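You operate a simulated robot arm through the tools that you are given. There is no shell and no other tool.

The job below is to be done with a simulated two-armed robot. You get a single attempt, and the scene is never put back.

Task
Pick up the box with the latest date from the shop counter with one hand, pass it to the other hand and put it on the pick-up patch. Set down upright: box.

Only the result counts: the job must be done as asked and must still hold three seconds after the hand-in. Knocking over, shifting, dropping, spilling or breaking anything else fails it.

Robot
Two 7-joint arms with two-finger parallel grippers on one trunk, on a base that moves. Base frame: it is fixed to the floor where the robot stands at the start and does not move with it; the origin is under the middle of the robot, x ahead of it, y to its left, z up; the surface under the hand at the start is at about z = 0.84. Units: m, degrees, N and s.
The left shoulder is at the start at [0.039, 0.101, 1.161], the right one opposite. With the tool pointing down near the work surface each hand reaches from about 0.2 to 0.52 m from the robot's upright axis, wherever it stands, measured 20 degrees to its own side. Places, roughly: pick-up patch (32x20 cm) [0.44, 0.82, 0.84]. Payload 2.4 kg a hand.
The TCP of each hand is the grasp point between the finger pads, 0.024 m short of the fingertips. In the tool frame z runs along the fingers and y along their closing line. Largest opening 0.068 m; finger width 0.017, thickness 0.01; the body of the gripper, 0.04 by 0.07 m, starts 0.041 m behind the TCP.
Orientation is that of the tool frame in the base frame, as a unit quaternion [x, y, z, w]. With the fingers straight down and closing along the base's y, the tool's x points along the base's -x, its y along +y and its z along -z.

Tools
- The arms move only by the tool servo_tool. It takes "left_targets", "right_targets" or both (then of equal length, played together; a hand with none holds still); each is a list of rows, each a list of 3 entries, a list of its own where there are three numbers: the shift along the tool's x, y, z in units of 100 mm (1.0 is 100 mm), then the turn, a rotation vector about the tool's x, y, z in units of 45 degrees (1.0 is 45 degrees), then the finger opening in m, from 0 to 0.068. In form: [[[x, y, z], [ax, ay, az], grip], ...]. A call has 1 to 20 rows; each row is the pose to reach, as a shift and turn from the pose commanded when the call began, along the tool's axes at that moment. A call with a number of a shift or a turn outside -1 to 1 is refused whole. Each row takes 0.2 s and may step no farther than 0.05 m and 8.6 degrees from the row before; otherwise, or with a gripper value out of range, the whole call is refused. A pose out of reach is approached as far as the arm can. The call stops where the force on the tool passes 40 N (or 10 N more than at its start, if that is more) or the arm is blocked; 0.2 s more then pass. Each finger travels about 0.072 m/s and halts on what it meets, pressing with about 44 N; the grip force reading is that of the motor and also rises with nothing between the fingers. The clock runs only during rows and for 0.2 s after the last one: add rows that repeat a pose to give the fingers time. The reply holds the time, the measured pose of the TCP, the force on the tool along the base axes, the opening and the grip force, in the units named above and with some noise, with the torque about the TCP (base axes, N m) and any sound that the robot's microphone picked up.
- Cameras (640 x 400 px; columns grow to the right, rows downward): "scene" is now at [0.1223, 0.0138, 1.32]; the picture's right is [0.15, -0.99, 0.00], its down [-0.57, -0.09, -0.82] and it looks along [0.81, 0.12, -0.57] (base axes); focal length 252 px, centre (320, 200). "left" rides on the left gripper at [0.084, -0.011, -0.075] in its tool frame; the picture's right is [0.13, 0.99, 0.00], its down [-0.60, 0.08, -0.79] and it looks along [-0.79, 0.10, 0.61] (tool axes); focal length 251 px, centre (320, 200). "right" rides on the right gripper at [0.084, 0.011, -0.075] in its tool frame; the picture's right is [-0.13, 0.99, 0.00], its down [-0.60, -0.08, -0.79] and it looks along [-0.79, -0.10, 0.61] (tool axes); focal length 251 px, centre (320, 200). There is no depth. A picture from a camera that has moved, and an enlarged one, comes with that camera's place and axes in the base frame and with its lens.
- capture(camera): a new picture of that camera. The clock stands still meanwhile.
- move_column(by): moves the trunk up (or, below 0, down) by that many m; the arms and the scene camera ride with it, the base frame stays. It gives what a move gives, with no picture.
- steer(legs): drives the robot by 1 to 6 legs, each [ahead, left, turn to the left] in m, m and degrees, along the robot's own axes; the way and the turn of a leg run together, so that a leg with both is an arc; at most 1.5 m and 180 degrees a leg. The arms and the cameras ride along, it lands a little off, and it stops where it bumps. It gives what a move gives.
- aim_head(pan, tilt): turns the head with the scene camera to pan (to the left, within 86 degrees either way) and tilt (down, from -29 to 69), counted from straight ahead of the robot (the tilt from the chest, where the trunk bows). It gives what a move gives.
- inspect(camera, box): a new picture of the part [left, top, right, bottom] of that camera's present view, enlarged. The clock stands still meanwhile.
- close_job(): hands the job in; it is judged then, once.

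Places have to be worked out from the pictures, the camera data and where the tool is seen. Open the grippers and draw the arms clear of the work before you hand the job in, unless the task says otherwise.

The tools are called after "Request:" as a command line: name --argument value ..., lists and objects as JSON in quotes. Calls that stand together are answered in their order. servo_tool: Moves the arms, as the interface text tells. Its arguments: {"type":"object","properties":{"left_targets":{"type":"array","items":{"type":"array"}},"right_targets":{"type":"array","items":{"type":"array"}}},"required":[]} The other tools are called the same way: move_column (by) moves the trunk up or down; steer (legs) drives the base; aim_head (pan, tilt) turns the head that bears the scene camera; capture (camera) takes a picture; inspect (camera, box) takes an enlarged picture of a part of a camera's view; close_job () hands the job in.

At the start:

```text
clock: 0.0
left_tcp_pos: [0.2928, 0.1968, 1.104]
left_tool_rot: [0.0, 1.0, -0.001, 0.001]
left_wrist_force: [-0.9, 0.3, -0.4]
left_wrist_torque: [-0.03, 0.0, 0.01]
left_opening: 0.0679
left_finger_force: 0.0
right_tcp_pos: [0.3255, -0.0232, 1.1554]
right_tool_rot: [0.0, 1.0, 0.0, 0.0]
right_wrist_force: [-0.2, -0.8, -0.3]
right_wrist_torque: [0.03, -0.02, -0.02]
right_opening: 0.0678
right_finger_force: 0.1
trunk travel left (down, up): [-0.375, 0.475]
robot x, y, heading: [0.0028, -0.001, -0.0]
head pan, tilt (commanded): [8.7, 35.0]
```

scene: 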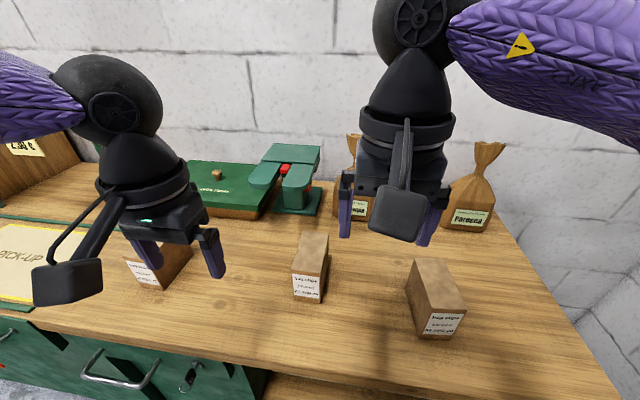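
right: 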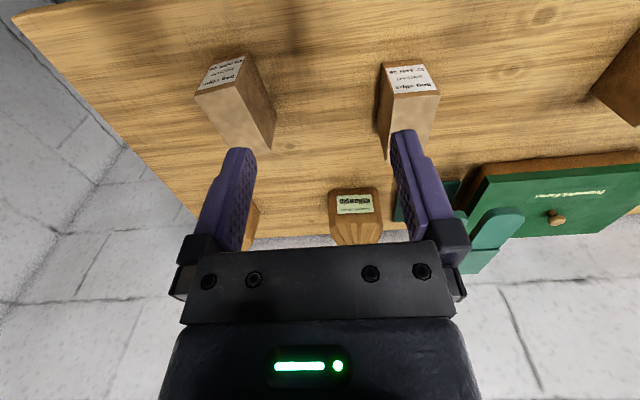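
left: 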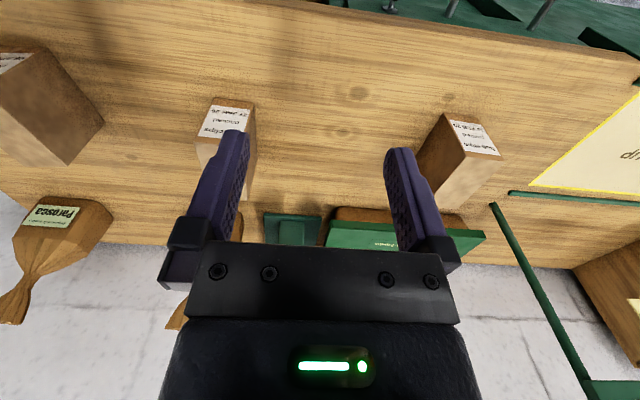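

The scene shows three boxes with date labels on the counter. I enlarge the labels to read the dates.

Request:
inspect --camera "scene" --box '[280, 220, 350, 310]'

Request:
inspect --camera "scene" --box '[400, 250, 480, 350]'

Request:
inspect --camera "scene" --box '[110, 230, 200, 300]'

Request:
inspect --camera "left" --box '[190, 90, 270, 150]'

Request:
inspect --camera "left" --box '[430, 100, 510, 160]'

Request:
inspect --camera "right" --box '[190, 50, 270, 100]'

Request:
inspect --camera "right" --box '[370, 55, 450, 105]'

```text
4.44 times, centred on (315, 265) of scene
camera zoom: at [0.1223, 0.0138, 1.32], right [0.15, -0.99, 0.0], down [-0.57, -0.09, -0.82], along [0.81, 0.12, -0.57], focal length 1122 px, centre (342, -89)
```

zoom: 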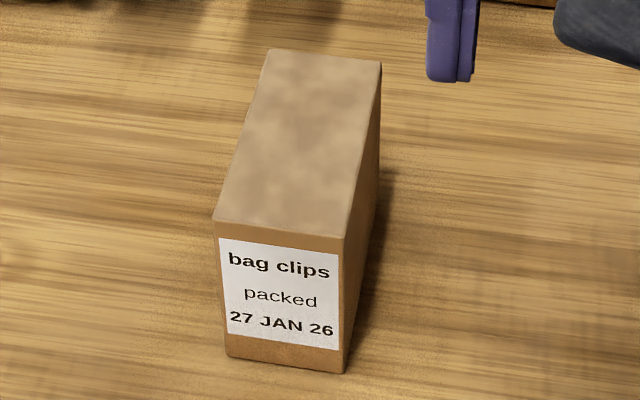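

```text
4.00 times, centred on (440, 300) of scene
camera zoom: at [0.1223, 0.0138, 1.32], right [0.15, -0.99, 0.0], down [-0.57, -0.09, -0.82], along [0.81, 0.12, -0.57], focal length 1009 px, centre (-160, -200)
```

zoom: 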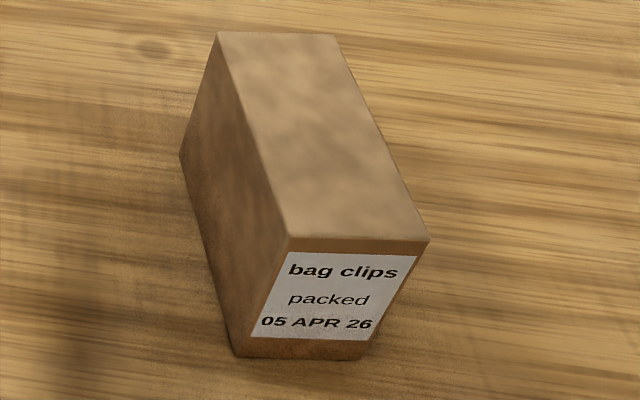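

```text
5.71 times, centred on (155, 265) of scene
camera zoom: at [0.1223, 0.0138, 1.32], right [0.15, -0.99, 0.0], down [-0.57, -0.09, -0.82], along [0.81, 0.12, -0.57], focal length 1442 px, centre (1263, -171)
```

zoom: 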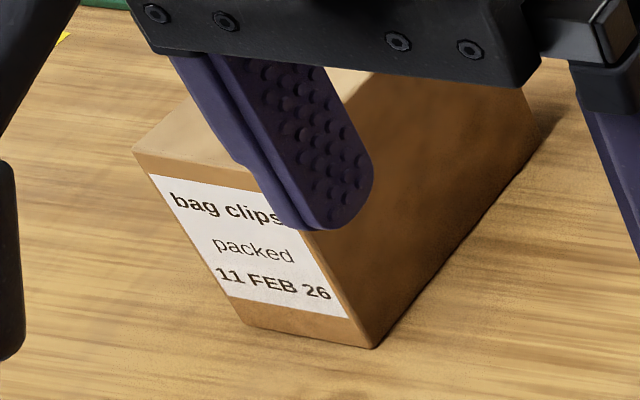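

```text
6.67 times, centred on (230, 120) of left
camera zoom: at [0.2076, 0.1856, 1.1793], right [-0.13, 0.99, 0.0], down [0.6, 0.08, 0.79], along [0.79, 0.1, -0.61], focal length 1676 px, centre (920, 733)
```

zoom: 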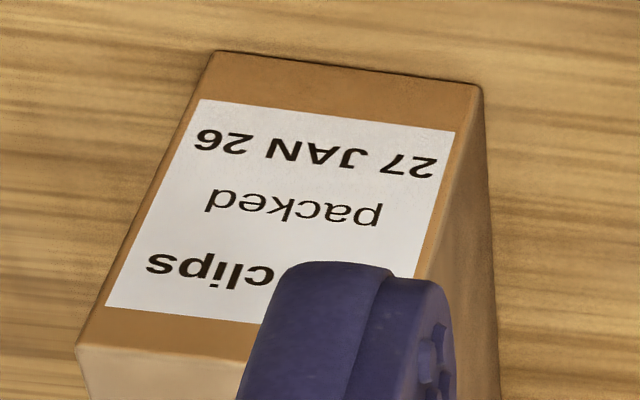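

```text
6.67 times, centred on (470, 130) of left
camera zoom: at [0.2076, 0.1856, 1.1793], right [-0.13, 0.99, 0.0], down [0.6, 0.08, 0.79], along [0.79, 0.1, -0.61], focal length 1676 px, centre (-680, 667)
```

zoom: 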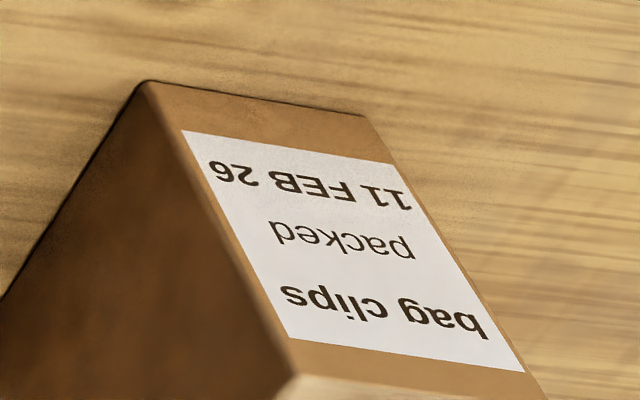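

```text
8.00 times, centred on (230, 75) of right
camera zoom: at [0.2403, -0.0114, 1.23], right [0.13, 0.99, 0.0], down [0.6, -0.08, 0.79], along [0.79, -0.1, -0.61], focal length 2012 px, centre (1040, 1200)
```

zoom: 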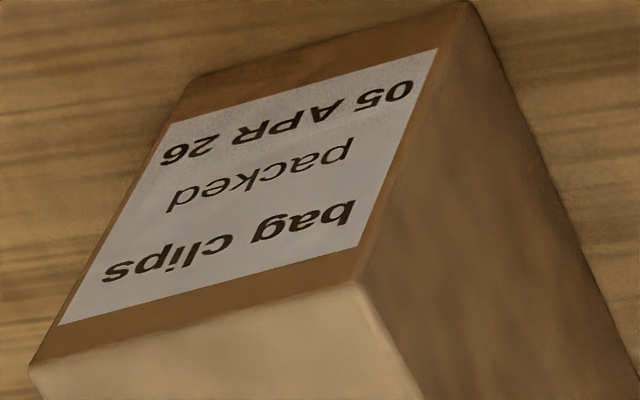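

```text
8.00 times, centred on (410, 80) of right
camera zoom: at [0.2403, -0.0114, 1.23], right [0.13, 0.99, 0.0], down [0.6, -0.08, 0.79], along [0.79, -0.1, -0.61], focal length 2012 px, centre (-400, 1160)
```

zoom: 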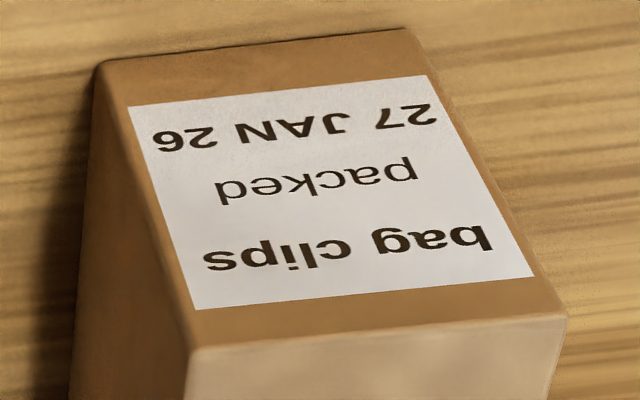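

The dates read 27 JAN 26, 11 FEB 26 and 05 APR 26, so the rightmost box (about x 0.44, y -0.155, top z about 0.935) is the target so far. I turn the head to the left to see the pick-up patch and check for any other boxes.

Request:
aim_head --pan 50 --tilt 35

Request:
capture --camera "scene"

```text
clock: 1.1
left_tcp_pos: [0.2925, 0.197, 1.1053]
left_tool_rot: [0.0, 1.0, 0.0, 0.0]
left_wrist_force: [0.0, 0.8, 0.2]
left_wrist_torque: [-0.02, 0.01, 0.01]
left_opening: 0.0682
left_finger_force: 0.1
right_tcp_pos: [0.3253, -0.0213, 1.1551]
right_tool_rot: [-0.001, 1.0, 0.0, 0.001]
right_wrist_force: [-0.6, -0.2, -0.5]
right_wrist_torque: [0.01, -0.01, -0.01]
right_opening: 0.0681
right_finger_force: 0.0
trunk travel left (down, up): [-0.375, 0.475]
robot x, y, heading: [0.0007, -0.0005, -0.3]
head pan, tilt (commanded): [50.0, 35.0]
```

```text
taken
camera scene: at [0.0919, 0.0679, 1.32], right [0.77, -0.64, 0.0], down [-0.37, -0.44, -0.82], along [0.53, 0.63, -0.57], focal length 252 px, centre (320, 200)
```

scene: 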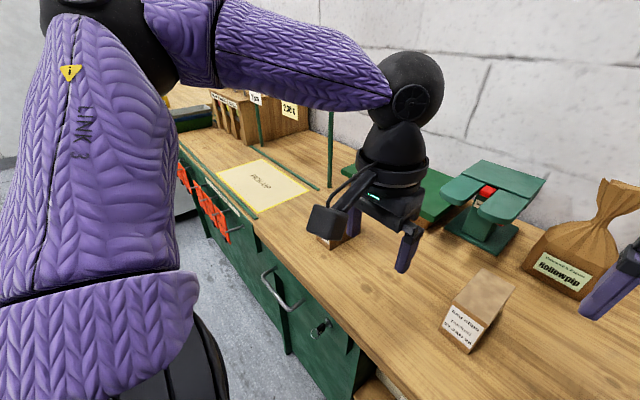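

The patch lies to the left, partly framed by green rods. I enlarge that area to look for obstacles around it.

Request:
inspect --camera "scene" --box '[160, 80, 380, 260]'

Request:
aim_head --pan 20 --tilt 60

Request:
capture --camera "scene"

Request:
aim_head --pan -20 --tilt 50

Request:
capture --camera "scene"

```text
2.22 times, centred on (270, 170) of scene
camera zoom: at [0.0919, 0.0679, 1.32], right [0.77, -0.64, 0.0], down [-0.37, -0.44, -0.82], along [0.53, 0.63, -0.57], focal length 561 px, centre (431, 267)
```

zoom: 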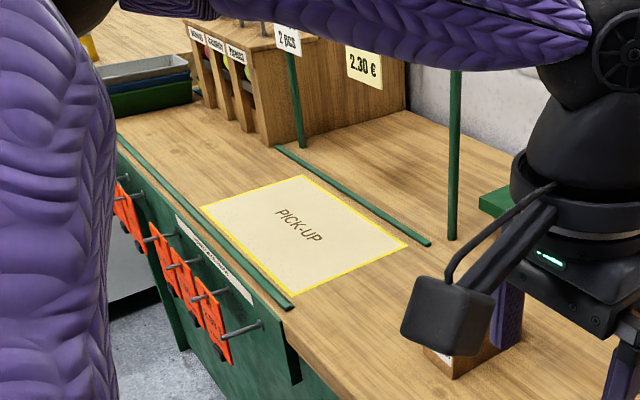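

```text
clock: 2.0
left_tcp_pos: [0.2921, 0.1967, 1.1046]
left_tool_rot: [0.0, 1.0, 0.0, 0.0]
left_wrist_force: [0.2, 1.3, 0.9]
left_wrist_torque: [-0.03, 0.0, 0.0]
left_opening: 0.0677
left_finger_force: 0.0
right_tcp_pos: [0.3258, -0.0216, 1.1558]
right_tool_rot: [-0.001, 1.0, 0.001, 0.0]
right_wrist_force: [0.2, -0.3, 0.1]
right_wrist_torque: [-0.01, -0.01, 0.01]
right_opening: 0.068
right_finger_force: 0.0
trunk travel left (down, up): [-0.375, 0.475]
robot x, y, heading: [-0.0008, 0.0052, 0.0]
head pan, tilt (commanded): [20.0, 60.0]
```

```text
taken
camera scene: at [0.0979, 0.0234, 1.2858], right [0.34, -0.94, 0.0], down [-0.81, -0.3, -0.5], along [0.47, 0.17, -0.87], focal length 252 px, centre (320, 200)
```

scene: 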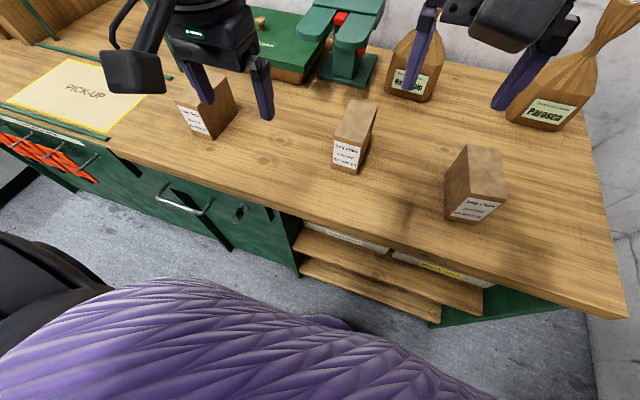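

```text
clock: 3.1
left_tcp_pos: [0.2918, 0.1964, 1.1055]
left_tool_rot: [-0.001, 1.0, 0.001, 0.0]
left_wrist_force: [-0.6, 0.2, -0.6]
left_wrist_torque: [0.01, -0.03, 0.03]
left_opening: 0.0681
left_finger_force: 0.0
right_tcp_pos: [0.3241, -0.0223, 1.1559]
right_tool_rot: [-0.001, 1.0, 0.001, 0.0]
right_wrist_force: [0.1, 1.0, 0.2]
right_wrist_torque: [0.01, 0.02, 0.0]
right_opening: 0.068
right_finger_force: 0.1
trunk travel left (down, up): [-0.375, 0.475]
robot x, y, heading: [-0.0001, 0.0006, 0.4]
head pan, tilt (commanded): [-20.0, 50.0]
```

```text
taken
camera scene: at [0.1076, -0.0258, 1.2983], right [-0.34, -0.94, 0.0], down [-0.72, 0.26, -0.64], along [0.6, -0.22, -0.77], focal length 252 px, centre (320, 200)
```

scene: 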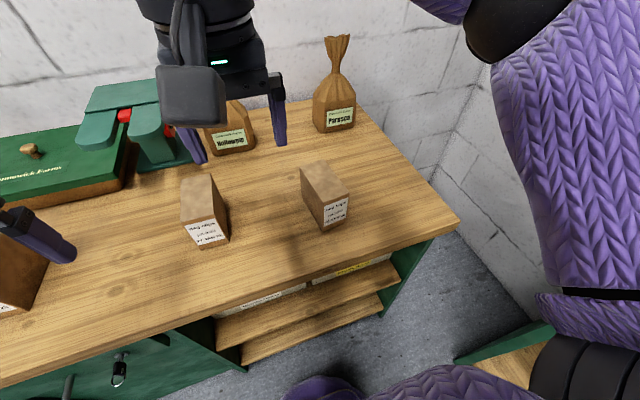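

The target box stands alone on the right with free space around it. I enlarge it in this view for a second position estimate.

Request:
inspect --camera "scene" --box '[280, 150, 376, 240]'

Request:
inspect --camera "right" --box '[180, 40, 300, 160]'

```text
4.44 times, centred on (328, 195) of scene
camera zoom: at [0.1076, -0.0258, 1.2983], right [-0.34, -0.94, 0.0], down [-0.72, 0.26, -0.64], along [0.6, -0.22, -0.77], focal length 1122 px, centre (284, 222)
```

zoom: 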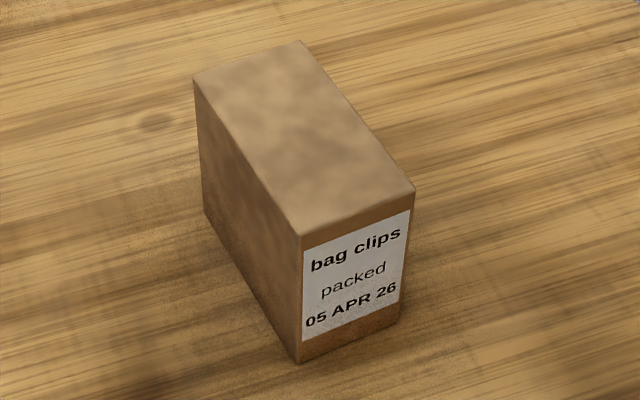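

```text
3.33 times, centred on (240, 100) of right
camera zoom: at [0.2403, -0.0114, 1.23], right [0.13, 0.99, 0.0], down [0.6, -0.08, 0.79], along [0.79, -0.1, -0.61], focal length 838 px, centre (587, 533)
```

zoom: 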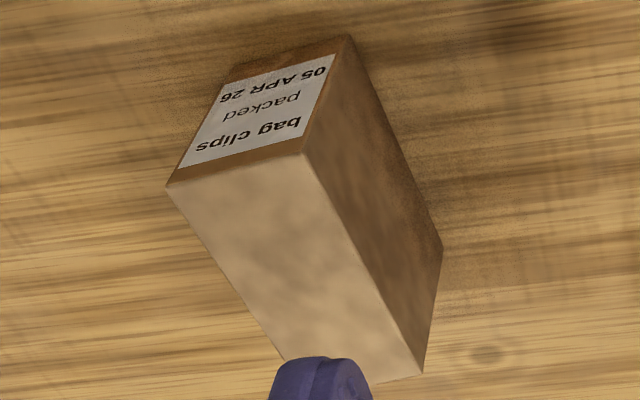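

Both views agree: box centre about (0.441, -0.155), long axis turned about 7° from x, width about 0.057, top z about 0.936. I'll grasp its near end with the right hand tilted 20°, leaving the far end free for the left hand; first I translate the right hand to above it.

Request:
servo_tool --right_targets '[[[-0.22, -0.25, 0.15], [0, 0, 0], 0.068], [[-0.44, -0.5, 0.3], [0, 0, 0], 0.068], [[-0.66, -0.75, 0.45], [0, 0, 0], 0.068], [[-0.89, -1.0, 0.6], [0, 0, 0], 0.068]]'

```text
clock: 4.1
left_tcp_pos: [0.2921, 0.1958, 1.1061]
left_tool_rot: [0.0, 1.0, 0.0, 0.0]
left_wrist_force: [-0.2, 0.4, 1.4]
left_wrist_torque: [0.02, 0.03, 0.03]
left_opening: 0.0679
left_finger_force: 0.1
right_tcp_pos: [0.4142, -0.1241, 1.0946]
right_tool_rot: [-0.002, 1.0, 0.001, 0.0]
right_wrist_force: [0.5, -0.3, -0.8]
right_wrist_torque: [0.03, -0.01, 0.0]
right_opening: 0.068
right_finger_force: 0.0
trunk travel left (down, up): [-0.375, 0.475]
robot x, y, heading: [-0.0018, -0.0015, -0.0]
head pan, tilt (commanded): [-20.0, 50.0]
```

The right hand is at (0.414, -0.124, 1.095). I now turn it 7° in yaw with a 20° tilt and lower it to just above the box.

Request:
servo_tool --right_targets '[[[0, -0.11, 0.2], [-0.0068, -0.111, -0.0385], 0.068], [[0, -0.22, 0.4], [-0.0136, -0.222, -0.077], 0.068], [[0, -0.3, 0.6], [-0.0204, -0.333, -0.1155], 0.068], [[0, -0.342, 0.8], [-0.0272, -0.444, -0.154], 0.068], [[0, -0.342, 0.8], [-0.0272, -0.444, -0.154], 0.068]]'

Request:
capture --camera "right"

Request:
capture --camera "scene"

```text
clock: 5.3
left_tcp_pos: [0.2929, 0.1956, 1.1032]
left_tool_rot: [-0.001, 1.0, 0.001, 0.001]
left_wrist_force: [0.4, -0.2, 0.2]
left_wrist_torque: [-0.01, 0.01, -0.06]
left_opening: 0.0681
left_finger_force: 0.1
right_tcp_pos: [0.4154, -0.1565, 1.0162]
right_tool_rot: [-0.061, 0.983, 0.011, 0.174]
right_wrist_force: [-0.6, -0.5, -0.2]
right_wrist_torque: [0.0, 0.01, 0.0]
right_opening: 0.068
right_finger_force: 0.1
trunk travel left (down, up): [-0.375, 0.475]
robot x, y, heading: [-0.0009, 0.0008, -0.1]
head pan, tilt (commanded): [-20.0, 50.0]
```

```text
taken
camera right: at [0.3097, -0.1586, 1.0573], right [0.0, 1.0, 0.04], down [0.3, -0.04, 0.95], along [0.95, 0.02, -0.3], focal length 251 px, centre (320, 200)
```

right: 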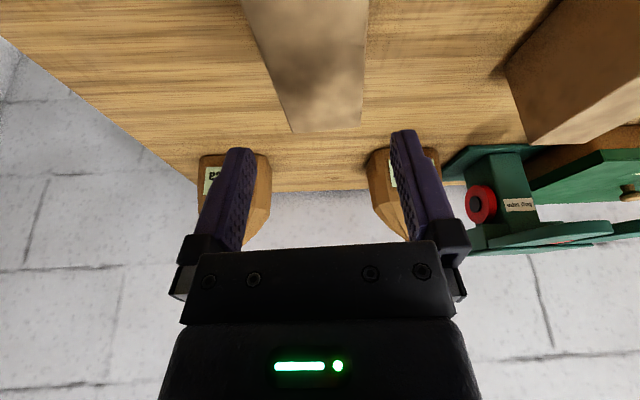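

```text
taken
camera scene: at [0.1076, -0.0259, 1.2983], right [-0.34, -0.94, 0.0], down [-0.72, 0.26, -0.64], along [0.6, -0.22, -0.77], focal length 252 px, centre (320, 200)
```

scene: 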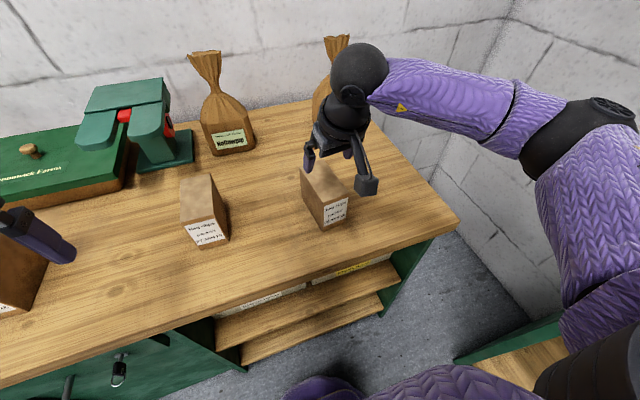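

The hand stands above the near end of the box, centred within about 2 mm. I descend straight down to a TCP height of about 0.912 with the fingers open.

Request:
servo_tool --right_targets '[[[0.089, 0, 0.244], [0, 0, 0], 0.068], [[0.178, 0, 0.489], [0, 0, 0], 0.068], [[0.249, 0, 0.684], [0, 0, 0], 0.068], [[0.32, 0, 0.88], [0, 0, 0], 0.068], [[0.356, 0, 0.977], [0, 0, 0], 0.068], [[0.356, 0, 0.977], [0, 0, 0], 0.068]]'

Request:
capture --camera "right"

Request:
inspect --camera "scene" --box '[270, 120, 400, 250]'

```text
clock: 6.7
left_tcp_pos: [0.2931, 0.1962, 1.1043]
left_tool_rot: [0.001, 1.0, 0.0, 0.0]
left_wrist_force: [-0.4, -0.4, -0.4]
left_wrist_torque: [0.01, -0.03, 0.02]
left_opening: 0.068
left_finger_force: 0.1
right_tcp_pos: [0.4163, -0.1563, 0.9128]
right_tool_rot: [-0.061, 0.983, 0.011, 0.173]
right_wrist_force: [0.1, -0.2, 1.2]
right_wrist_torque: [0.03, 0.01, 0.03]
right_opening: 0.0679
right_finger_force: 0.0
trunk travel left (down, up): [-0.375, 0.475]
robot x, y, heading: [-0.0026, -0.0003, -0.2]
head pan, tilt (commanded): [-20.0, 50.0]
```

```text
taken
camera right: at [0.3095, -0.1582, 0.9527], right [0.0, 1.0, 0.04], down [0.3, -0.04, 0.95], along [0.95, 0.02, -0.3], focal length 251 px, centre (320, 200)
```

right: 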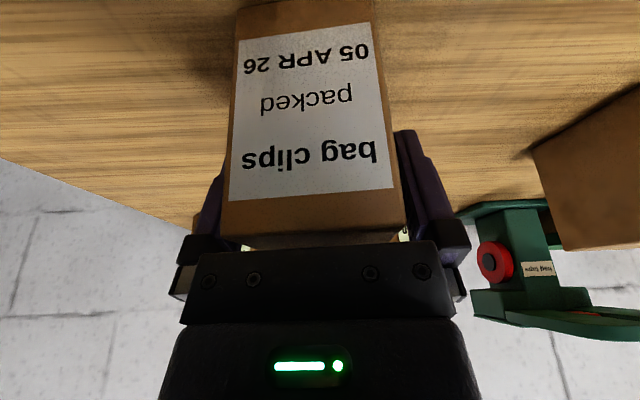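

```text
3.08 times, centred on (335, 185) of scene
camera zoom: at [0.1076, -0.0259, 1.2983], right [-0.34, -0.94, 0.0], down [-0.72, 0.26, -0.64], along [0.6, -0.22, -0.77], focal length 776 px, centre (274, 246)
```

zoom: 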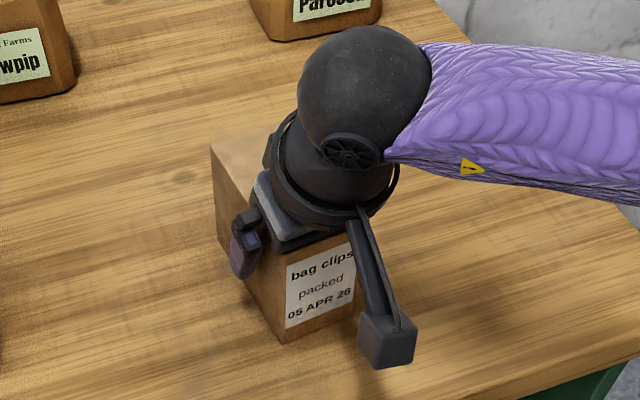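

The fingers straddle the near end of the box with no contact force. I close the right gripper and hold the pose.

Request:
servo_tool --right_targets '[[[0, 0, 0], [0, 0, 0], 0.055], [[0, 0, 0], [0, 0, 0], 0.04], [[0, 0, 0], [0, 0, 0], 0.02], [[0, 0, 0], [0, 0, 0], 0.0], [[0, 0, 0], [0, 0, 0], 0.0]]'

```text
clock: 7.9
left_tcp_pos: [0.291, 0.1974, 1.1045]
left_tool_rot: [0.0, 1.0, 0.0, -0.001]
left_wrist_force: [0.1, 0.5, -0.1]
left_wrist_torque: [-0.01, -0.01, 0.02]
left_opening: 0.0679
left_finger_force: 0.0
right_tcp_pos: [0.4156, -0.1558, 0.9117]
right_tool_rot: [-0.062, 0.983, 0.011, 0.173]
right_wrist_force: [0.2, -0.2, -0.6]
right_wrist_torque: [-0.03, 0.01, -0.02]
right_opening: 0.0578
right_finger_force: 44.1
trunk travel left (down, up): [-0.375, 0.475]
robot x, y, heading: [-0.0014, -0.0037, -0.2]
head pan, tilt (commanded): [-20.0, 50.0]
```

Grip holds at 0.0578 m with 44 N. I lift the box slowly straight up by 0.1 m.

Request:
servo_tool --right_targets '[[[-0.034, 0, -0.094], [0, 0, 0], 0.0], [[-0.068, 0, -0.188], [0, 0, 0], 0.0], [[-0.12, 0, -0.33], [0, 0, 0], 0.0], [[-0.19, 0, -0.52], [0, 0, 0], 0.0], [[-0.27, 0, -0.74], [0, 0, 0], 0.0], [[-0.342, 0, -0.94], [0, 0, 0], 0.0], [[-0.342, 0, -0.94], [0, 0, 0], 0.0]]'

Request:
capture --camera "right"

Request:
capture --camera "scene"

```text
clock: 9.5
left_tcp_pos: [0.2925, 0.1964, 1.1042]
left_tool_rot: [0.0, 1.0, 0.0, 0.0]
left_wrist_force: [0.5, -0.5, -0.1]
left_wrist_torque: [0.0, 0.02, -0.02]
left_opening: 0.0681
left_finger_force: 0.0
right_tcp_pos: [0.4143, -0.1552, 1.0111]
right_tool_rot: [-0.061, 0.983, 0.012, 0.174]
right_wrist_force: [0.2, 0.2, -2.2]
right_wrist_torque: [-0.02, 0.01, -0.01]
right_opening: 0.0577
right_finger_force: 44.0
trunk travel left (down, up): [-0.375, 0.475]
robot x, y, heading: [0.0012, -0.0021, -0.2]
head pan, tilt (commanded): [-20.0, 50.0]
```

```text
taken
camera right: at [0.3083, -0.158, 1.0519], right [0.0, 1.0, 0.04], down [0.3, -0.04, 0.95], along [0.95, 0.02, -0.3], focal length 251 px, centre (320, 200)
```

right: 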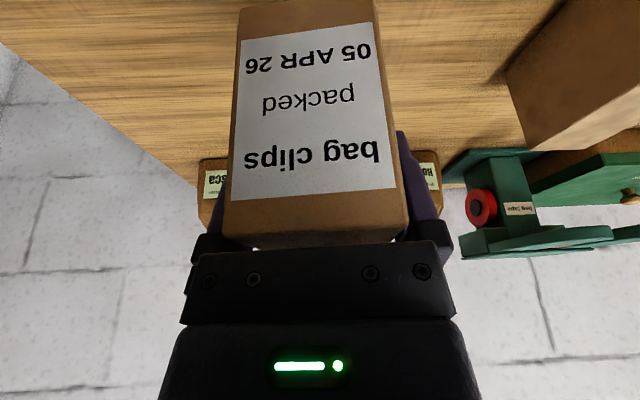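

```text
taken
camera scene: at [0.1077, -0.026, 1.2983], right [-0.34, -0.94, 0.0], down [-0.72, 0.26, -0.64], along [0.6, -0.22, -0.77], focal length 252 px, centre (320, 200)
```

scene: 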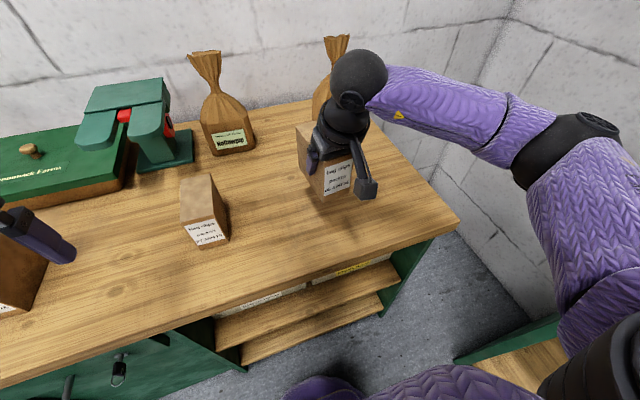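

The box is lifted level and weighs about 0.2 kg. I now turn the right hand left about the vertical by half of the 83° needed, raising the box and drawing it closer.

Request:
servo_tool --right_targets '[[[0.028, 0.058, -0.102], [-0.0394, 0, -0.1084], 0.0], [[0.056, 0.116, -0.204], [-0.0789, 0, -0.2167], 0.0], [[0.083, 0.174, -0.306], [-0.1183, 0, -0.3251], 0.0], [[0.111, 0.232, -0.408], [-0.1577, 0, -0.4335], 0.0], [[0.139, 0.289, -0.509], [-0.1971, 0, -0.5418], 0.0], [[0.167, 0.347, -0.611], [-0.2366, 0, -0.6502], 0.0], [[0.194, 0.405, -0.713], [-0.276, 0, -0.7585], 0.0], [[0.222, 0.463, -0.815], [-0.3154, 0, -0.8669], 0.0], [[0.222, 0.463, -0.815], [-0.3154, 0, -0.8669], 0.0]]'

Request:
aim_head --pan 0 --tilt 40

Request:
capture --camera "scene"

```text
clock: 11.5
left_tcp_pos: [0.2928, 0.1957, 1.1053]
left_tool_rot: [0.0, 1.0, 0.0, 0.0]
left_wrist_force: [0.7, -0.7, 0.6]
left_wrist_torque: [-0.01, 0.03, -0.03]
left_opening: 0.068
left_finger_force: 0.1
right_tcp_pos: [0.3606, -0.1162, 1.0804]
right_tool_rot: [-0.406, 0.897, 0.072, 0.159]
right_wrist_force: [-0.4, -0.3, -0.9]
right_wrist_torque: [0.02, 0.04, 0.01]
right_opening: 0.0578
right_finger_force: 44.1
trunk travel left (down, up): [-0.375, 0.475]
robot x, y, heading: [0.0053, -0.002, -0.0]
head pan, tilt (commanded): [-20.0, 50.0]
```

```text
clock: 12.3
left_tcp_pos: [0.2919, 0.197, 1.1045]
left_tool_rot: [0.0, 1.0, 0.0, 0.0]
left_wrist_force: [-0.3, -0.5, -0.2]
left_wrist_torque: [0.0, 0.0, -0.01]
left_opening: 0.0678
left_finger_force: 0.0
right_tcp_pos: [0.3604, -0.1163, 1.0798]
right_tool_rot: [-0.405, 0.898, 0.072, 0.159]
right_wrist_force: [0.2, -0.6, -1.6]
right_wrist_torque: [-0.01, 0.06, 0.02]
right_opening: 0.0579
right_finger_force: 44.3
trunk travel left (down, up): [-0.375, 0.475]
robot x, y, heading: [0.0045, 0.0051, 0.1]
head pan, tilt (commanded): [0.0, 40.0]
```

```text
taken
camera scene: at [0.1203, 0.0003, 1.3124], right [0.0, -1.0, 0.0], down [-0.64, 0.0, -0.77], along [0.77, 0.0, -0.64], focal length 252 px, centre (320, 200)
```

scene: 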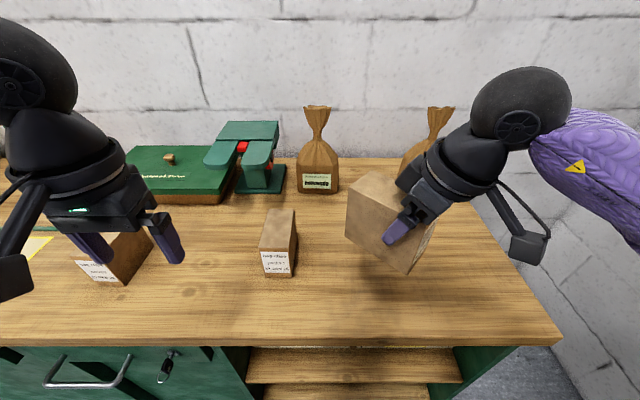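

The box stays level in the grip. I do the second half of the yaw and bring the box to in front of the chest (TCP about y -0.03).

Request:
servo_tool --right_targets '[[[-0.076, 0.071, 0.0275], [-0.0394, 0, -0.1084], 0.0], [[-0.152, 0.143, 0.055], [-0.0789, 0, -0.2167], 0.0], [[-0.227, 0.214, 0.0825], [-0.1183, 0, -0.3251], 0.0], [[-0.303, 0.285, 0.11], [-0.1577, 0, -0.4335], 0.0], [[-0.379, 0.356, 0.1375], [-0.1971, 0, -0.5418], 0.0], [[-0.455, 0.428, 0.165], [-0.2366, 0, -0.6502], 0.0], [[-0.53, 0.499, 0.1925], [-0.276, 0, -0.7585], 0.0], [[-0.606, 0.57, 0.22], [-0.3154, 0, -0.8669], 0.0], [[-0.606, 0.57, 0.22], [-0.3154, 0, -0.8669], 0.0]]'

Request:
capture --camera "scene"

```text
clock: 14.3
left_tcp_pos: [0.292, 0.1972, 1.1043]
left_tool_rot: [0.0, 1.0, 0.0, 0.0]
left_wrist_force: [0.6, 1.1, -0.2]
left_wrist_torque: [-0.01, 0.0, -0.01]
left_opening: 0.0683
left_finger_force: 0.1
right_tcp_pos: [0.2833, -0.0264, 1.0987]
right_tool_rot: [-0.654, 0.737, 0.082, 0.149]
right_wrist_force: [0.2, 0.3, -0.7]
right_wrist_torque: [-0.05, 0.0, 0.01]
right_opening: 0.0576
right_finger_force: 44.2
right hand out of reach, approached as far as the arm can: row 2, 3, 4, 5, 6, 7, 8, 9
trunk travel left (down, up): [-0.375, 0.475]
robot x, y, heading: [-0.0009, 0.0008, -0.0]
head pan, tilt (commanded): [0.0, 40.0]
```

```text
taken
camera scene: at [0.1205, 0.0009, 1.3124], right [0.0, -1.0, 0.0], down [-0.64, 0.0, -0.77], along [0.77, 0.0, -0.64], focal length 252 px, centre (320, 200)
```

scene: 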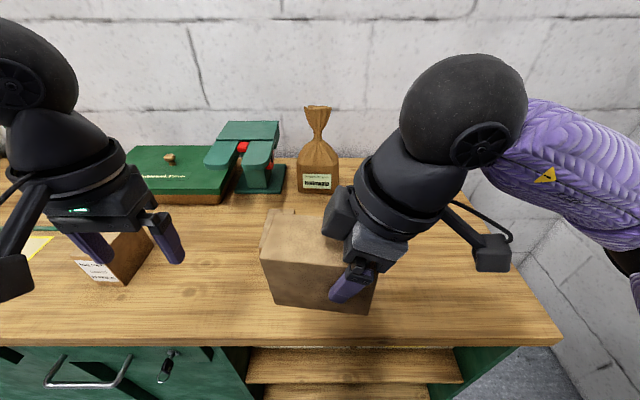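

The right wrist can't reach a full 90° yaw there (it stopped at about x 0.283, yaw 82°, slightly rolled). I take the last motion back to the reachable 48° pose and will have the left hand come to the free far end instead.

Request:
servo_tool --right_targets '[[[0.101, 0, -0.037], [0.0394, 0, 0.1084], 0.0], [[0.202, 0, -0.074], [0.0789, 0, 0.2167], 0.0], [[0.303, 0, -0.11], [0.1183, 0, 0.3251], 0.0], [[0.404, 0, -0.147], [0.1577, 0, 0.4335], 0.0], [[0.505, 0, -0.184], [0.1971, 0, 0.5418], 0.0], [[0.606, 0, -0.22], [0.2366, 0, 0.6502], 0.0], [[0.707, 0, -0.257], [0.276, 0, 0.7585], 0.0], [[0.808, 0, -0.294], [0.3154, 0, 0.8669], 0.0], [[0.808, 0, -0.294], [0.3154, 0, 0.8669], 0.0]]'

Request:
capture --camera "scene"

```text
clock: 16.3
left_tcp_pos: [0.293, 0.1953, 1.1042]
left_tool_rot: [0.0, 1.0, 0.0, -0.001]
left_wrist_force: [0.5, -0.1, -0.9]
left_wrist_torque: [0.01, -0.02, 0.0]
left_opening: 0.0681
left_finger_force: 0.0
right_tcp_pos: [0.2705, -0.1151, 1.1019]
right_tool_rot: [-0.347, 0.917, 0.037, 0.191]
right_wrist_force: [-0.7, 0.9, -0.4]
right_wrist_torque: [-0.01, 0.05, 0.01]
right_opening: 0.0579
right_finger_force: 44.0
trunk travel left (down, up): [-0.375, 0.475]
robot x, y, heading: [-0.003, 0.0021, -0.1]
head pan, tilt (commanded): [0.0, 40.0]
```

```text
taken
camera scene: at [0.1203, 0.0004, 1.3125], right [0.0, -1.0, 0.0], down [-0.64, 0.0, -0.77], along [0.77, 0.0, -0.64], focal length 252 px, centre (320, 200)
```

scene: 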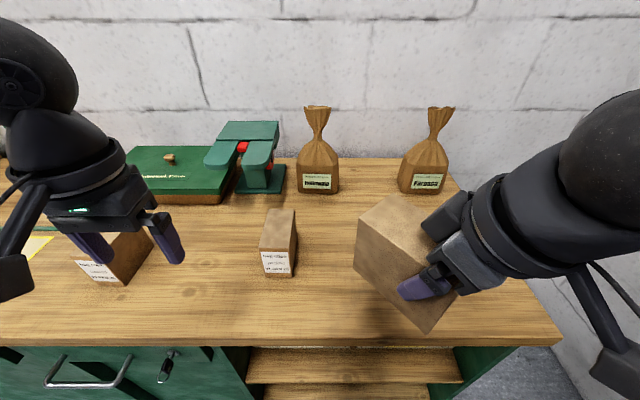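

The reply shows commands restart from the reached pose: the right hand is now at (0.2705, -0.115, 1.102) with the box about 4° off level. I level the box at yaw 40° and at the same time start turning the empty left hand to match (yaw +40°).

Request:
servo_tool --right_targets '[[[-0.013, 0.015, 0.026], [-0.012, 0.008, 0.0074], 0.0], [[-0.026, 0.031, 0.052], [-0.024, 0.016, 0.0148], 0.0], [[-0.04, 0.046, 0.078], [-0.036, 0.024, 0.0222], 0.0], [[-0.053, 0.062, 0.104], [-0.048, 0.032, 0.0296], 0.0], [[-0.066, 0.078, 0.13], [-0.06, 0.04, 0.037], 0.0], [[-0.079, 0.093, 0.156], [-0.0718, 0.0485, 0.0444], 0.0], [[-0.079, 0.093, 0.156], [-0.0718, 0.0485, 0.0444], 0.0]]' --left_targets '[[[-0.06, -0.04, -0.03], [0, 0, -0.148], 0.068], [[-0.12, -0.08, -0.05], [0, 0, -0.296], 0.068], [[-0.18, -0.13, -0.08], [0, 0, -0.444], 0.068], [[-0.25, -0.17, -0.11], [0, 0, -0.593], 0.068], [[-0.31, -0.22, -0.13], [0, 0, -0.741], 0.068], [[-0.37, -0.26, -0.16], [0, 0, -0.889], 0.068], [[-0.37, -0.26, -0.16], [0, 0, -0.889], 0.068]]'

Request:
capture --camera "scene"

```text
clock: 17.9
left_tcp_pos: [0.331, 0.1702, 1.1214]
left_tool_rot: [-0.343, 0.939, 0.0, 0.0]
left_wrist_force: [1.3, 0.2, -0.4]
left_wrist_torque: [-0.02, -0.03, -0.04]
left_opening: 0.0681
left_finger_force: 0.0
right_tcp_pos: [0.2736, -0.099, 1.0896]
right_tool_rot: [-0.337, 0.925, 0.06, 0.163]
right_wrist_force: [0.1, 0.9, -1.2]
right_wrist_torque: [-0.02, -0.02, 0.01]
right_opening: 0.0575
right_finger_force: 43.6
trunk travel left (down, up): [-0.375, 0.475]
robot x, y, heading: [-0.001, -0.0008, 0.4]
head pan, tilt (commanded): [0.0, 40.0]
```

```text
taken
camera scene: at [0.1203, 0.0004, 1.3125], right [0.0, -1.0, 0.0], down [-0.64, 0.0, -0.77], along [0.77, 0.0, -0.64], focal length 252 px, centre (320, 200)
```

scene: 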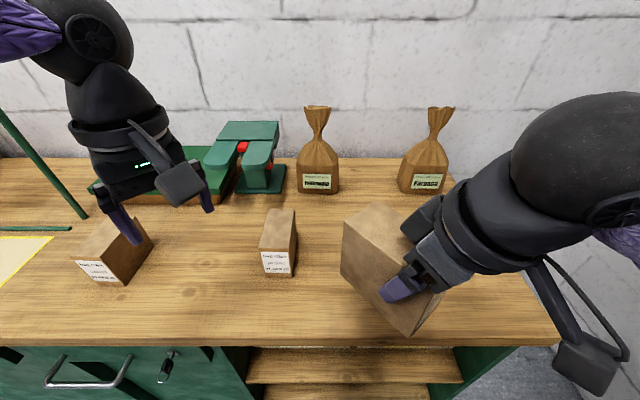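

Both hands reached these poses and the box is level. Now I tilt the left hand 45° about its closing axis so its wrist leans away (forward-left), to see whether that pose is reachable.

Request:
servo_tool --left_targets '[[[0.02, -0.11, 0], [0, 0.143, 0], 0.068], [[0.04, -0.22, 0], [0, 0.286, 0], 0.068], [[0.06, -0.33, 0], [0, 0.429, 0], 0.068], [[0.085, -0.44, 0], [0, 0.571, 0], 0.068], [[0.105, -0.56, 0], [0, 0.714, 0], 0.068], [[0.13, -0.67, 0], [0, 0.857, 0], 0.068], [[0.15, -0.787, 0], [0, 1.0, 0], 0.068], [[0.15, -0.787, 0], [0, 1.0, 0], 0.068]]'

Request:
capture --camera "scene"

Request:
capture --camera "left"

```text
clock: 19.7
left_tcp_pos: [0.3556, 0.1067, 1.1192]
left_tool_rot: [-0.316, 0.868, -0.131, -0.36]
left_wrist_force: [-0.2, -0.2, 0.4]
left_wrist_torque: [-0.03, 0.02, 0.04]
left_opening: 0.0682
left_finger_force: 0.1
left hand out of reach, approached as far as the arm can: row 7, 8
right_tcp_pos: [0.2739, -0.0999, 1.0901]
right_tool_rot: [-0.337, 0.925, 0.06, 0.163]
right_wrist_force: [-0.6, 0.0, -1.1]
right_wrist_torque: [-0.04, 0.06, -0.02]
right_opening: 0.0572
right_finger_force: 43.7
trunk travel left (down, up): [-0.375, 0.475]
robot x, y, heading: [-0.0014, 0.0, -0.0]
head pan, tilt (commanded): [0.0, 40.0]
```

```text
taken
camera scene: at [0.1203, 0.0004, 1.3125], right [0.0, -1.0, 0.0], down [-0.64, 0.0, -0.77], along [0.77, 0.0, -0.64], focal length 252 px, centre (320, 200)
```

scene: 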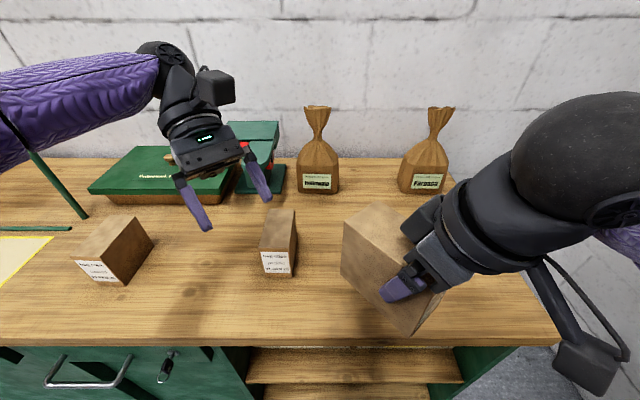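

```text
taken
camera left: at [0.3574, 0.0947, 1.2307], right [-0.71, 0.7, 0.09], down [0.71, 0.7, 0.13], along [0.03, 0.16, -0.99], focal length 251 px, centre (320, 200)
```

left: 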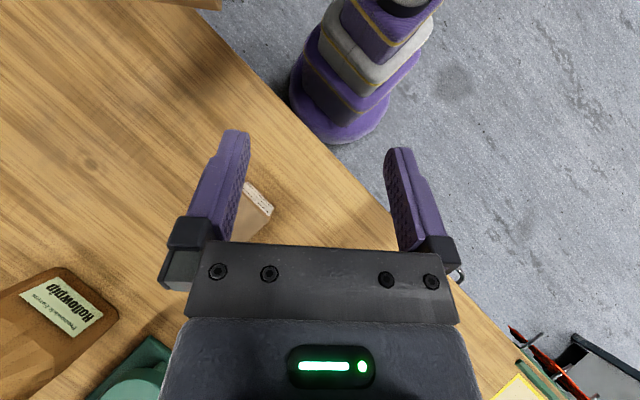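

The left tilt of 45° was reached (position only 15 mm short at the edge of reach), so a handover with the left at the far end works if done closer in. I shift the right hand with the box 4 cm left first.

Request:
servo_tool --right_targets '[[[-0.053, 0.083, 0.02], [0, 0, 0], 0.0], [[-0.107, 0.166, 0.039], [0, 0, 0], 0.0], [[-0.16, 0.249, 0.059], [0, 0, 0], 0.0], [[-0.213, 0.332, 0.078], [0, 0, 0], 0.0], [[-0.213, 0.332, 0.078], [0, 0, 0], 0.0]]'

Request:
capture --camera "scene"

```text
clock: 20.9
left_tcp_pos: [0.3566, 0.1065, 1.1187]
left_tool_rot: [-0.315, 0.868, -0.131, -0.361]
left_wrist_force: [-0.2, 0.3, 0.1]
left_wrist_torque: [0.01, 0.01, 0.0]
left_opening: 0.0679
left_finger_force: 0.0
right_tcp_pos: [0.2694, -0.0595, 1.0902]
right_tool_rot: [-0.337, 0.925, 0.06, 0.163]
right_wrist_force: [-0.8, 0.3, -2.1]
right_wrist_torque: [-0.03, 0.04, 0.01]
right_opening: 0.0575
right_finger_force: 43.8
trunk travel left (down, up): [-0.375, 0.475]
robot x, y, heading: [0.0017, 0.0019, -0.1]
head pan, tilt (commanded): [0.0, 40.0]
```

```text
taken
camera scene: at [0.1204, 0.0004, 1.3125], right [0.0, -1.0, 0.0], down [-0.64, 0.0, -0.77], along [0.77, 0.0, -0.64], focal length 252 px, centre (320, 200)
```

scene: 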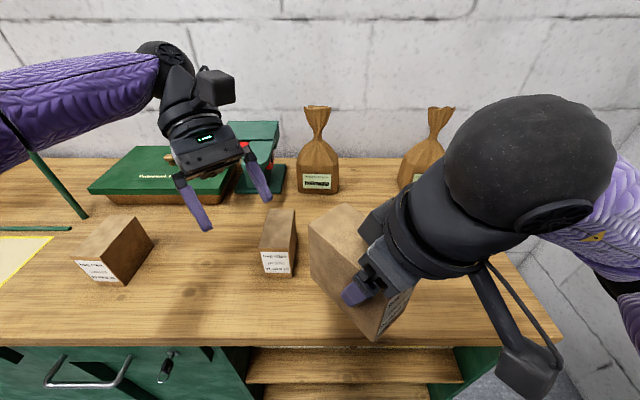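

The right hand is now at (0.2694, -0.0595, 1.090). I enlarge the box to check how it sits in the grip.

Request:
inspect --camera "scene" --box '[280, 180, 440, 350]'

```text
2.35 times, centred on (360, 265) of scene
camera zoom: at [0.1204, 0.0004, 1.3125], right [0.0, -1.0, 0.0], down [-0.64, 0.0, -0.77], along [0.77, 0.0, -0.64], focal length 594 px, centre (226, 47)
```

zoom: 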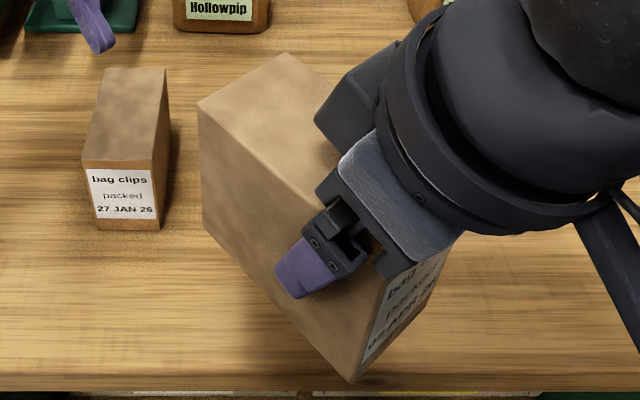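

The box corners match my model within about 3 mm, so its centre is at about (0.289, -0.043) with top z 1.115. I bring the left hand to a pre-grasp point 8 cm back along its tool axis from the far end.

Request:
servo_tool --left_targets '[[[0.159, -0.178, 0.06], [0, 0, 0], 0.068], [[0.318, -0.356, 0.12], [0, 0, 0], 0.068], [[0.476, -0.534, 0.18], [0, 0, 0], 0.068], [[0.635, -0.712, 0.241], [0, 0, 0], 0.068], [[0.635, -0.712, 0.241], [0, 0, 0], 0.068]]'

Request:
capture --camera "scene"

Request:
capture --camera "left"

```text
clock: 22.1
left_tcp_pos: [0.3155, 0.0479, 1.1382]
left_tool_rot: [-0.316, 0.868, -0.131, -0.36]
left_wrist_force: [0.2, 0.7, -0.9]
left_wrist_torque: [0.0, -0.01, -0.06]
left_opening: 0.0683
left_finger_force: 0.0
left hand out of reach, approached as far as the arm can: row 1, 2, 3, 4, 5
right_tcp_pos: [0.269, -0.0597, 1.0905]
right_tool_rot: [-0.338, 0.925, 0.059, 0.163]
right_wrist_force: [-0.8, 0.4, -0.9]
right_wrist_torque: [-0.01, 0.05, 0.0]
right_opening: 0.0578
right_finger_force: 43.7
trunk travel left (down, up): [-0.375, 0.475]
robot x, y, heading: [0.0054, -0.0029, 0.1]
head pan, tilt (commanded): [0.0, 40.0]
```

```text
taken
camera scene: at [0.1203, 0.0003, 1.3125], right [0.0, -1.0, 0.0], down [-0.64, 0.0, -0.77], along [0.77, 0.0, -0.64], focal length 252 px, centre (320, 200)
```

scene: 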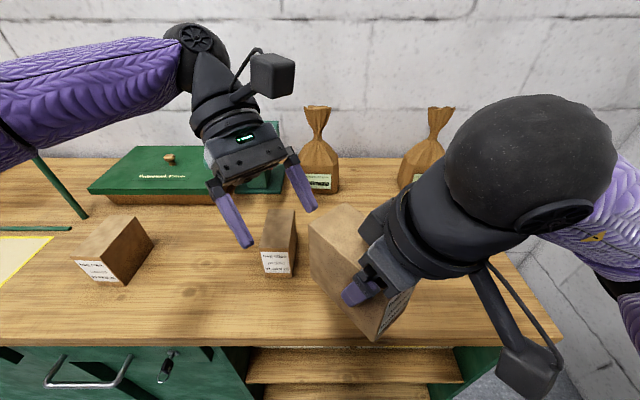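

```text
taken
camera left: at [0.3175, 0.0365, 1.2507], right [-0.71, 0.7, 0.09], down [0.71, 0.7, 0.13], along [0.03, 0.16, -0.99], focal length 251 px, centre (320, 200)
```

left: 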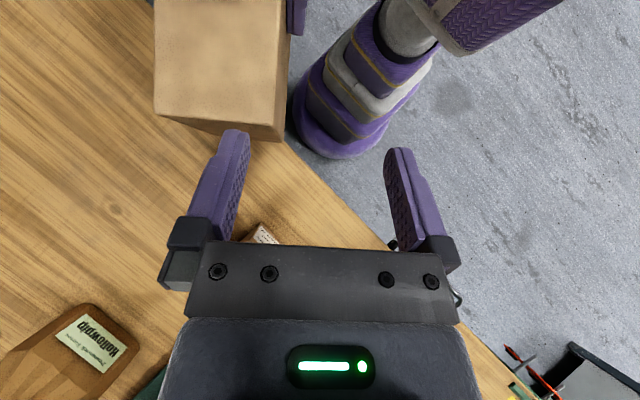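

The left hand is held at (0.3155, 0.048) by its reach limit on that side, so the handover must be further left. I back the left hand out to (0.340, 0.092, 1.147) first.

Request:
servo_tool --left_targets '[[[-0.089, 0.059, -0.132], [0, 0, 0], 0.068], [[-0.179, 0.119, -0.264], [0, 0, 0], 0.068], [[-0.268, 0.178, -0.396], [0, 0, 0], 0.068], [[-0.268, 0.178, -0.396], [0, 0, 0], 0.068]]'

```text
clock: 23.1
left_tcp_pos: [0.3403, 0.0939, 1.1471]
left_tool_rot: [-0.316, 0.868, -0.131, -0.36]
left_wrist_force: [-0.3, -0.6, -0.4]
left_wrist_torque: [-0.02, -0.03, -0.01]
left_opening: 0.0681
left_finger_force: 0.1
right_tcp_pos: [0.269, -0.061, 1.0899]
right_tool_rot: [-0.338, 0.925, 0.059, 0.163]
right_wrist_force: [-0.6, 0.0, -2.0]
right_wrist_torque: [-0.01, 0.03, 0.02]
right_opening: 0.0578
right_finger_force: 44.1
trunk travel left (down, up): [-0.375, 0.475]
robot x, y, heading: [-0.0028, 0.001, -0.0]
head pan, tilt (commanded): [0.0, 40.0]
```

The left hand is in place at (0.340, 0.093, 1.147). Now I slide the right hand with the box 8 cm to the left, to about (0.255, 0.02, 1.09).

Request:
servo_tool --right_targets '[[[-0.064, 0.117, 0.023], [0, 0, 0], 0.0], [[-0.127, 0.234, 0.046], [0, 0, 0], 0.0], [[-0.191, 0.352, 0.07], [0, 0, 0], 0.0], [[-0.255, 0.469, 0.093], [0, 0, 0], 0.0], [[-0.318, 0.586, 0.116], [0, 0, 0], 0.0], [[-0.382, 0.703, 0.139], [0, 0, 0], 0.0], [[-0.382, 0.703, 0.139], [0, 0, 0], 0.0]]'

Request:
capture --camera "scene"

Request:
capture --camera "left"

```text
clock: 24.7
left_tcp_pos: [0.3414, 0.0933, 1.1479]
left_tool_rot: [-0.315, 0.868, -0.131, -0.36]
left_wrist_force: [0.4, -0.5, -0.5]
left_wrist_torque: [-0.01, 0.0, -0.02]
left_opening: 0.0681
left_finger_force: 0.1
right_tcp_pos: [0.2549, 0.0196, 1.0899]
right_tool_rot: [-0.338, 0.925, 0.06, 0.163]
right_wrist_force: [0.6, -0.6, -2.9]
right_wrist_torque: [-0.01, 0.02, 0.01]
right_opening: 0.0577
right_finger_force: 43.9
trunk travel left (down, up): [-0.375, 0.475]
robot x, y, heading: [0.0015, 0.0021, 0.0]
head pan, tilt (commanded): [0.0, 40.0]
```

```text
taken
camera scene: at [0.1204, 0.0005, 1.3125], right [0.0, -1.0, 0.0], down [-0.64, 0.0, -0.77], along [0.77, 0.0, -0.64], focal length 252 px, centre (320, 200)
```

scene: 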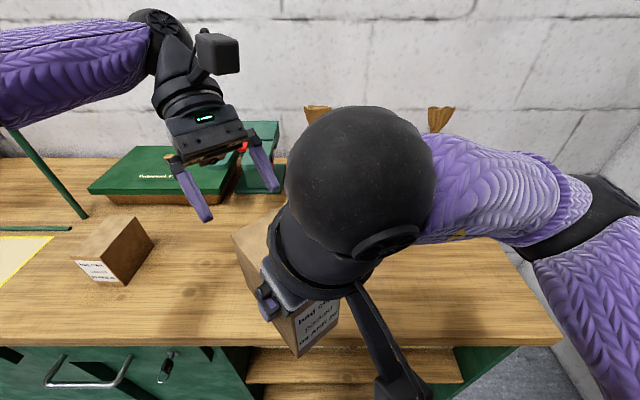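

```text
taken
camera left: at [0.3427, 0.0812, 1.26], right [-0.71, 0.7, 0.09], down [0.71, 0.7, 0.13], along [0.03, 0.16, -0.99], focal length 251 px, centre (320, 200)
```

left: 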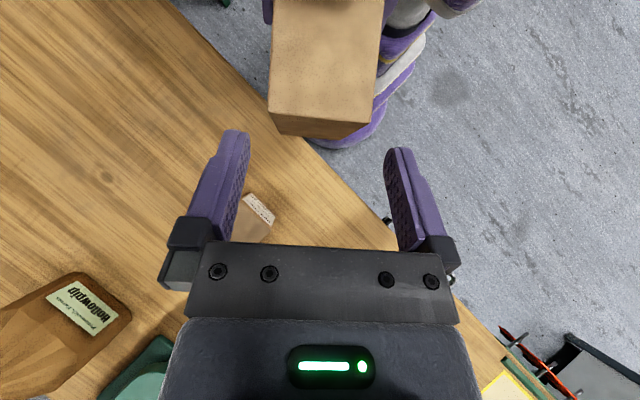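

The box end now lies centred in front of the left fingers (offset about 1.5 mm). I advance the left hand 8 cm along its tool axis so the fingers straddle the far end.

Request:
servo_tool --left_targets '[[[0, -0.015, 0.16], [0, 0, 0], 0.068], [[0, -0.015, 0.32], [0, 0, 0], 0.068], [[0, -0.015, 0.46], [0, 0, 0], 0.068], [[0, -0.015, 0.58], [0, 0, 0], 0.068], [[0, -0.015, 0.69], [0, 0, 0], 0.068], [[0, -0.015, 0.78], [0, 0, 0], 0.068], [[0, -0.015, 0.78], [0, 0, 0], 0.068]]'

Request:
capture --camera "scene"

Request:
capture --camera "left"

```text
clock: 26.3
left_tcp_pos: [0.3, 0.0574, 1.0926]
left_tool_rot: [-0.316, 0.868, -0.13, -0.36]
left_wrist_force: [0.2, 0.4, -0.8]
left_wrist_torque: [0.0, -0.01, -0.02]
left_opening: 0.068
left_finger_force: 0.0
right_tcp_pos: [0.2556, 0.0208, 1.0916]
right_tool_rot: [-0.338, 0.925, 0.059, 0.163]
right_wrist_force: [-0.6, -0.1, -0.9]
right_wrist_torque: [-0.05, 0.03, 0.0]
right_opening: 0.058
right_finger_force: 43.9
trunk travel left (down, up): [-0.375, 0.475]
robot x, y, heading: [0.001, 0.0027, -0.0]
head pan, tilt (commanded): [0.0, 40.0]
```

```text
taken
camera scene: at [0.1203, 0.0005, 1.3125], right [0.0, -1.0, 0.0], down [-0.64, 0.0, -0.77], along [0.77, 0.0, -0.64], focal length 252 px, centre (320, 200)
```

scene: 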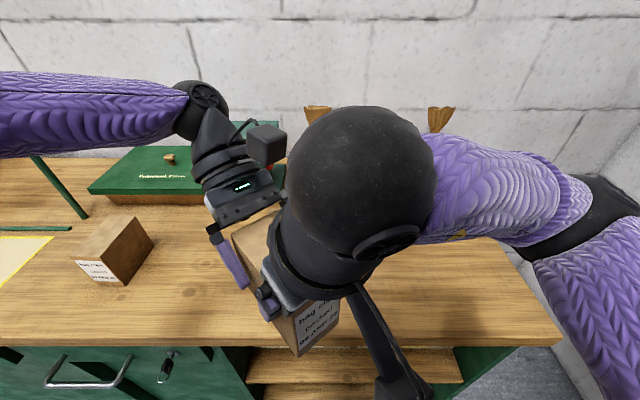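

```text
taken
camera left: at [0.3023, 0.0447, 1.2041], right [-0.71, 0.7, 0.09], down [0.71, 0.7, 0.13], along [0.03, 0.16, -0.99], focal length 251 px, centre (320, 200)
```

left: 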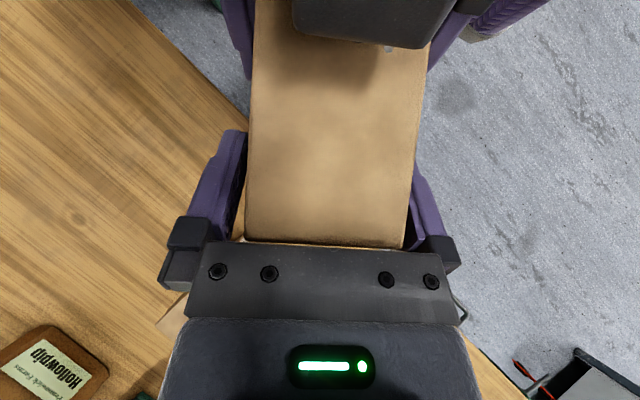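

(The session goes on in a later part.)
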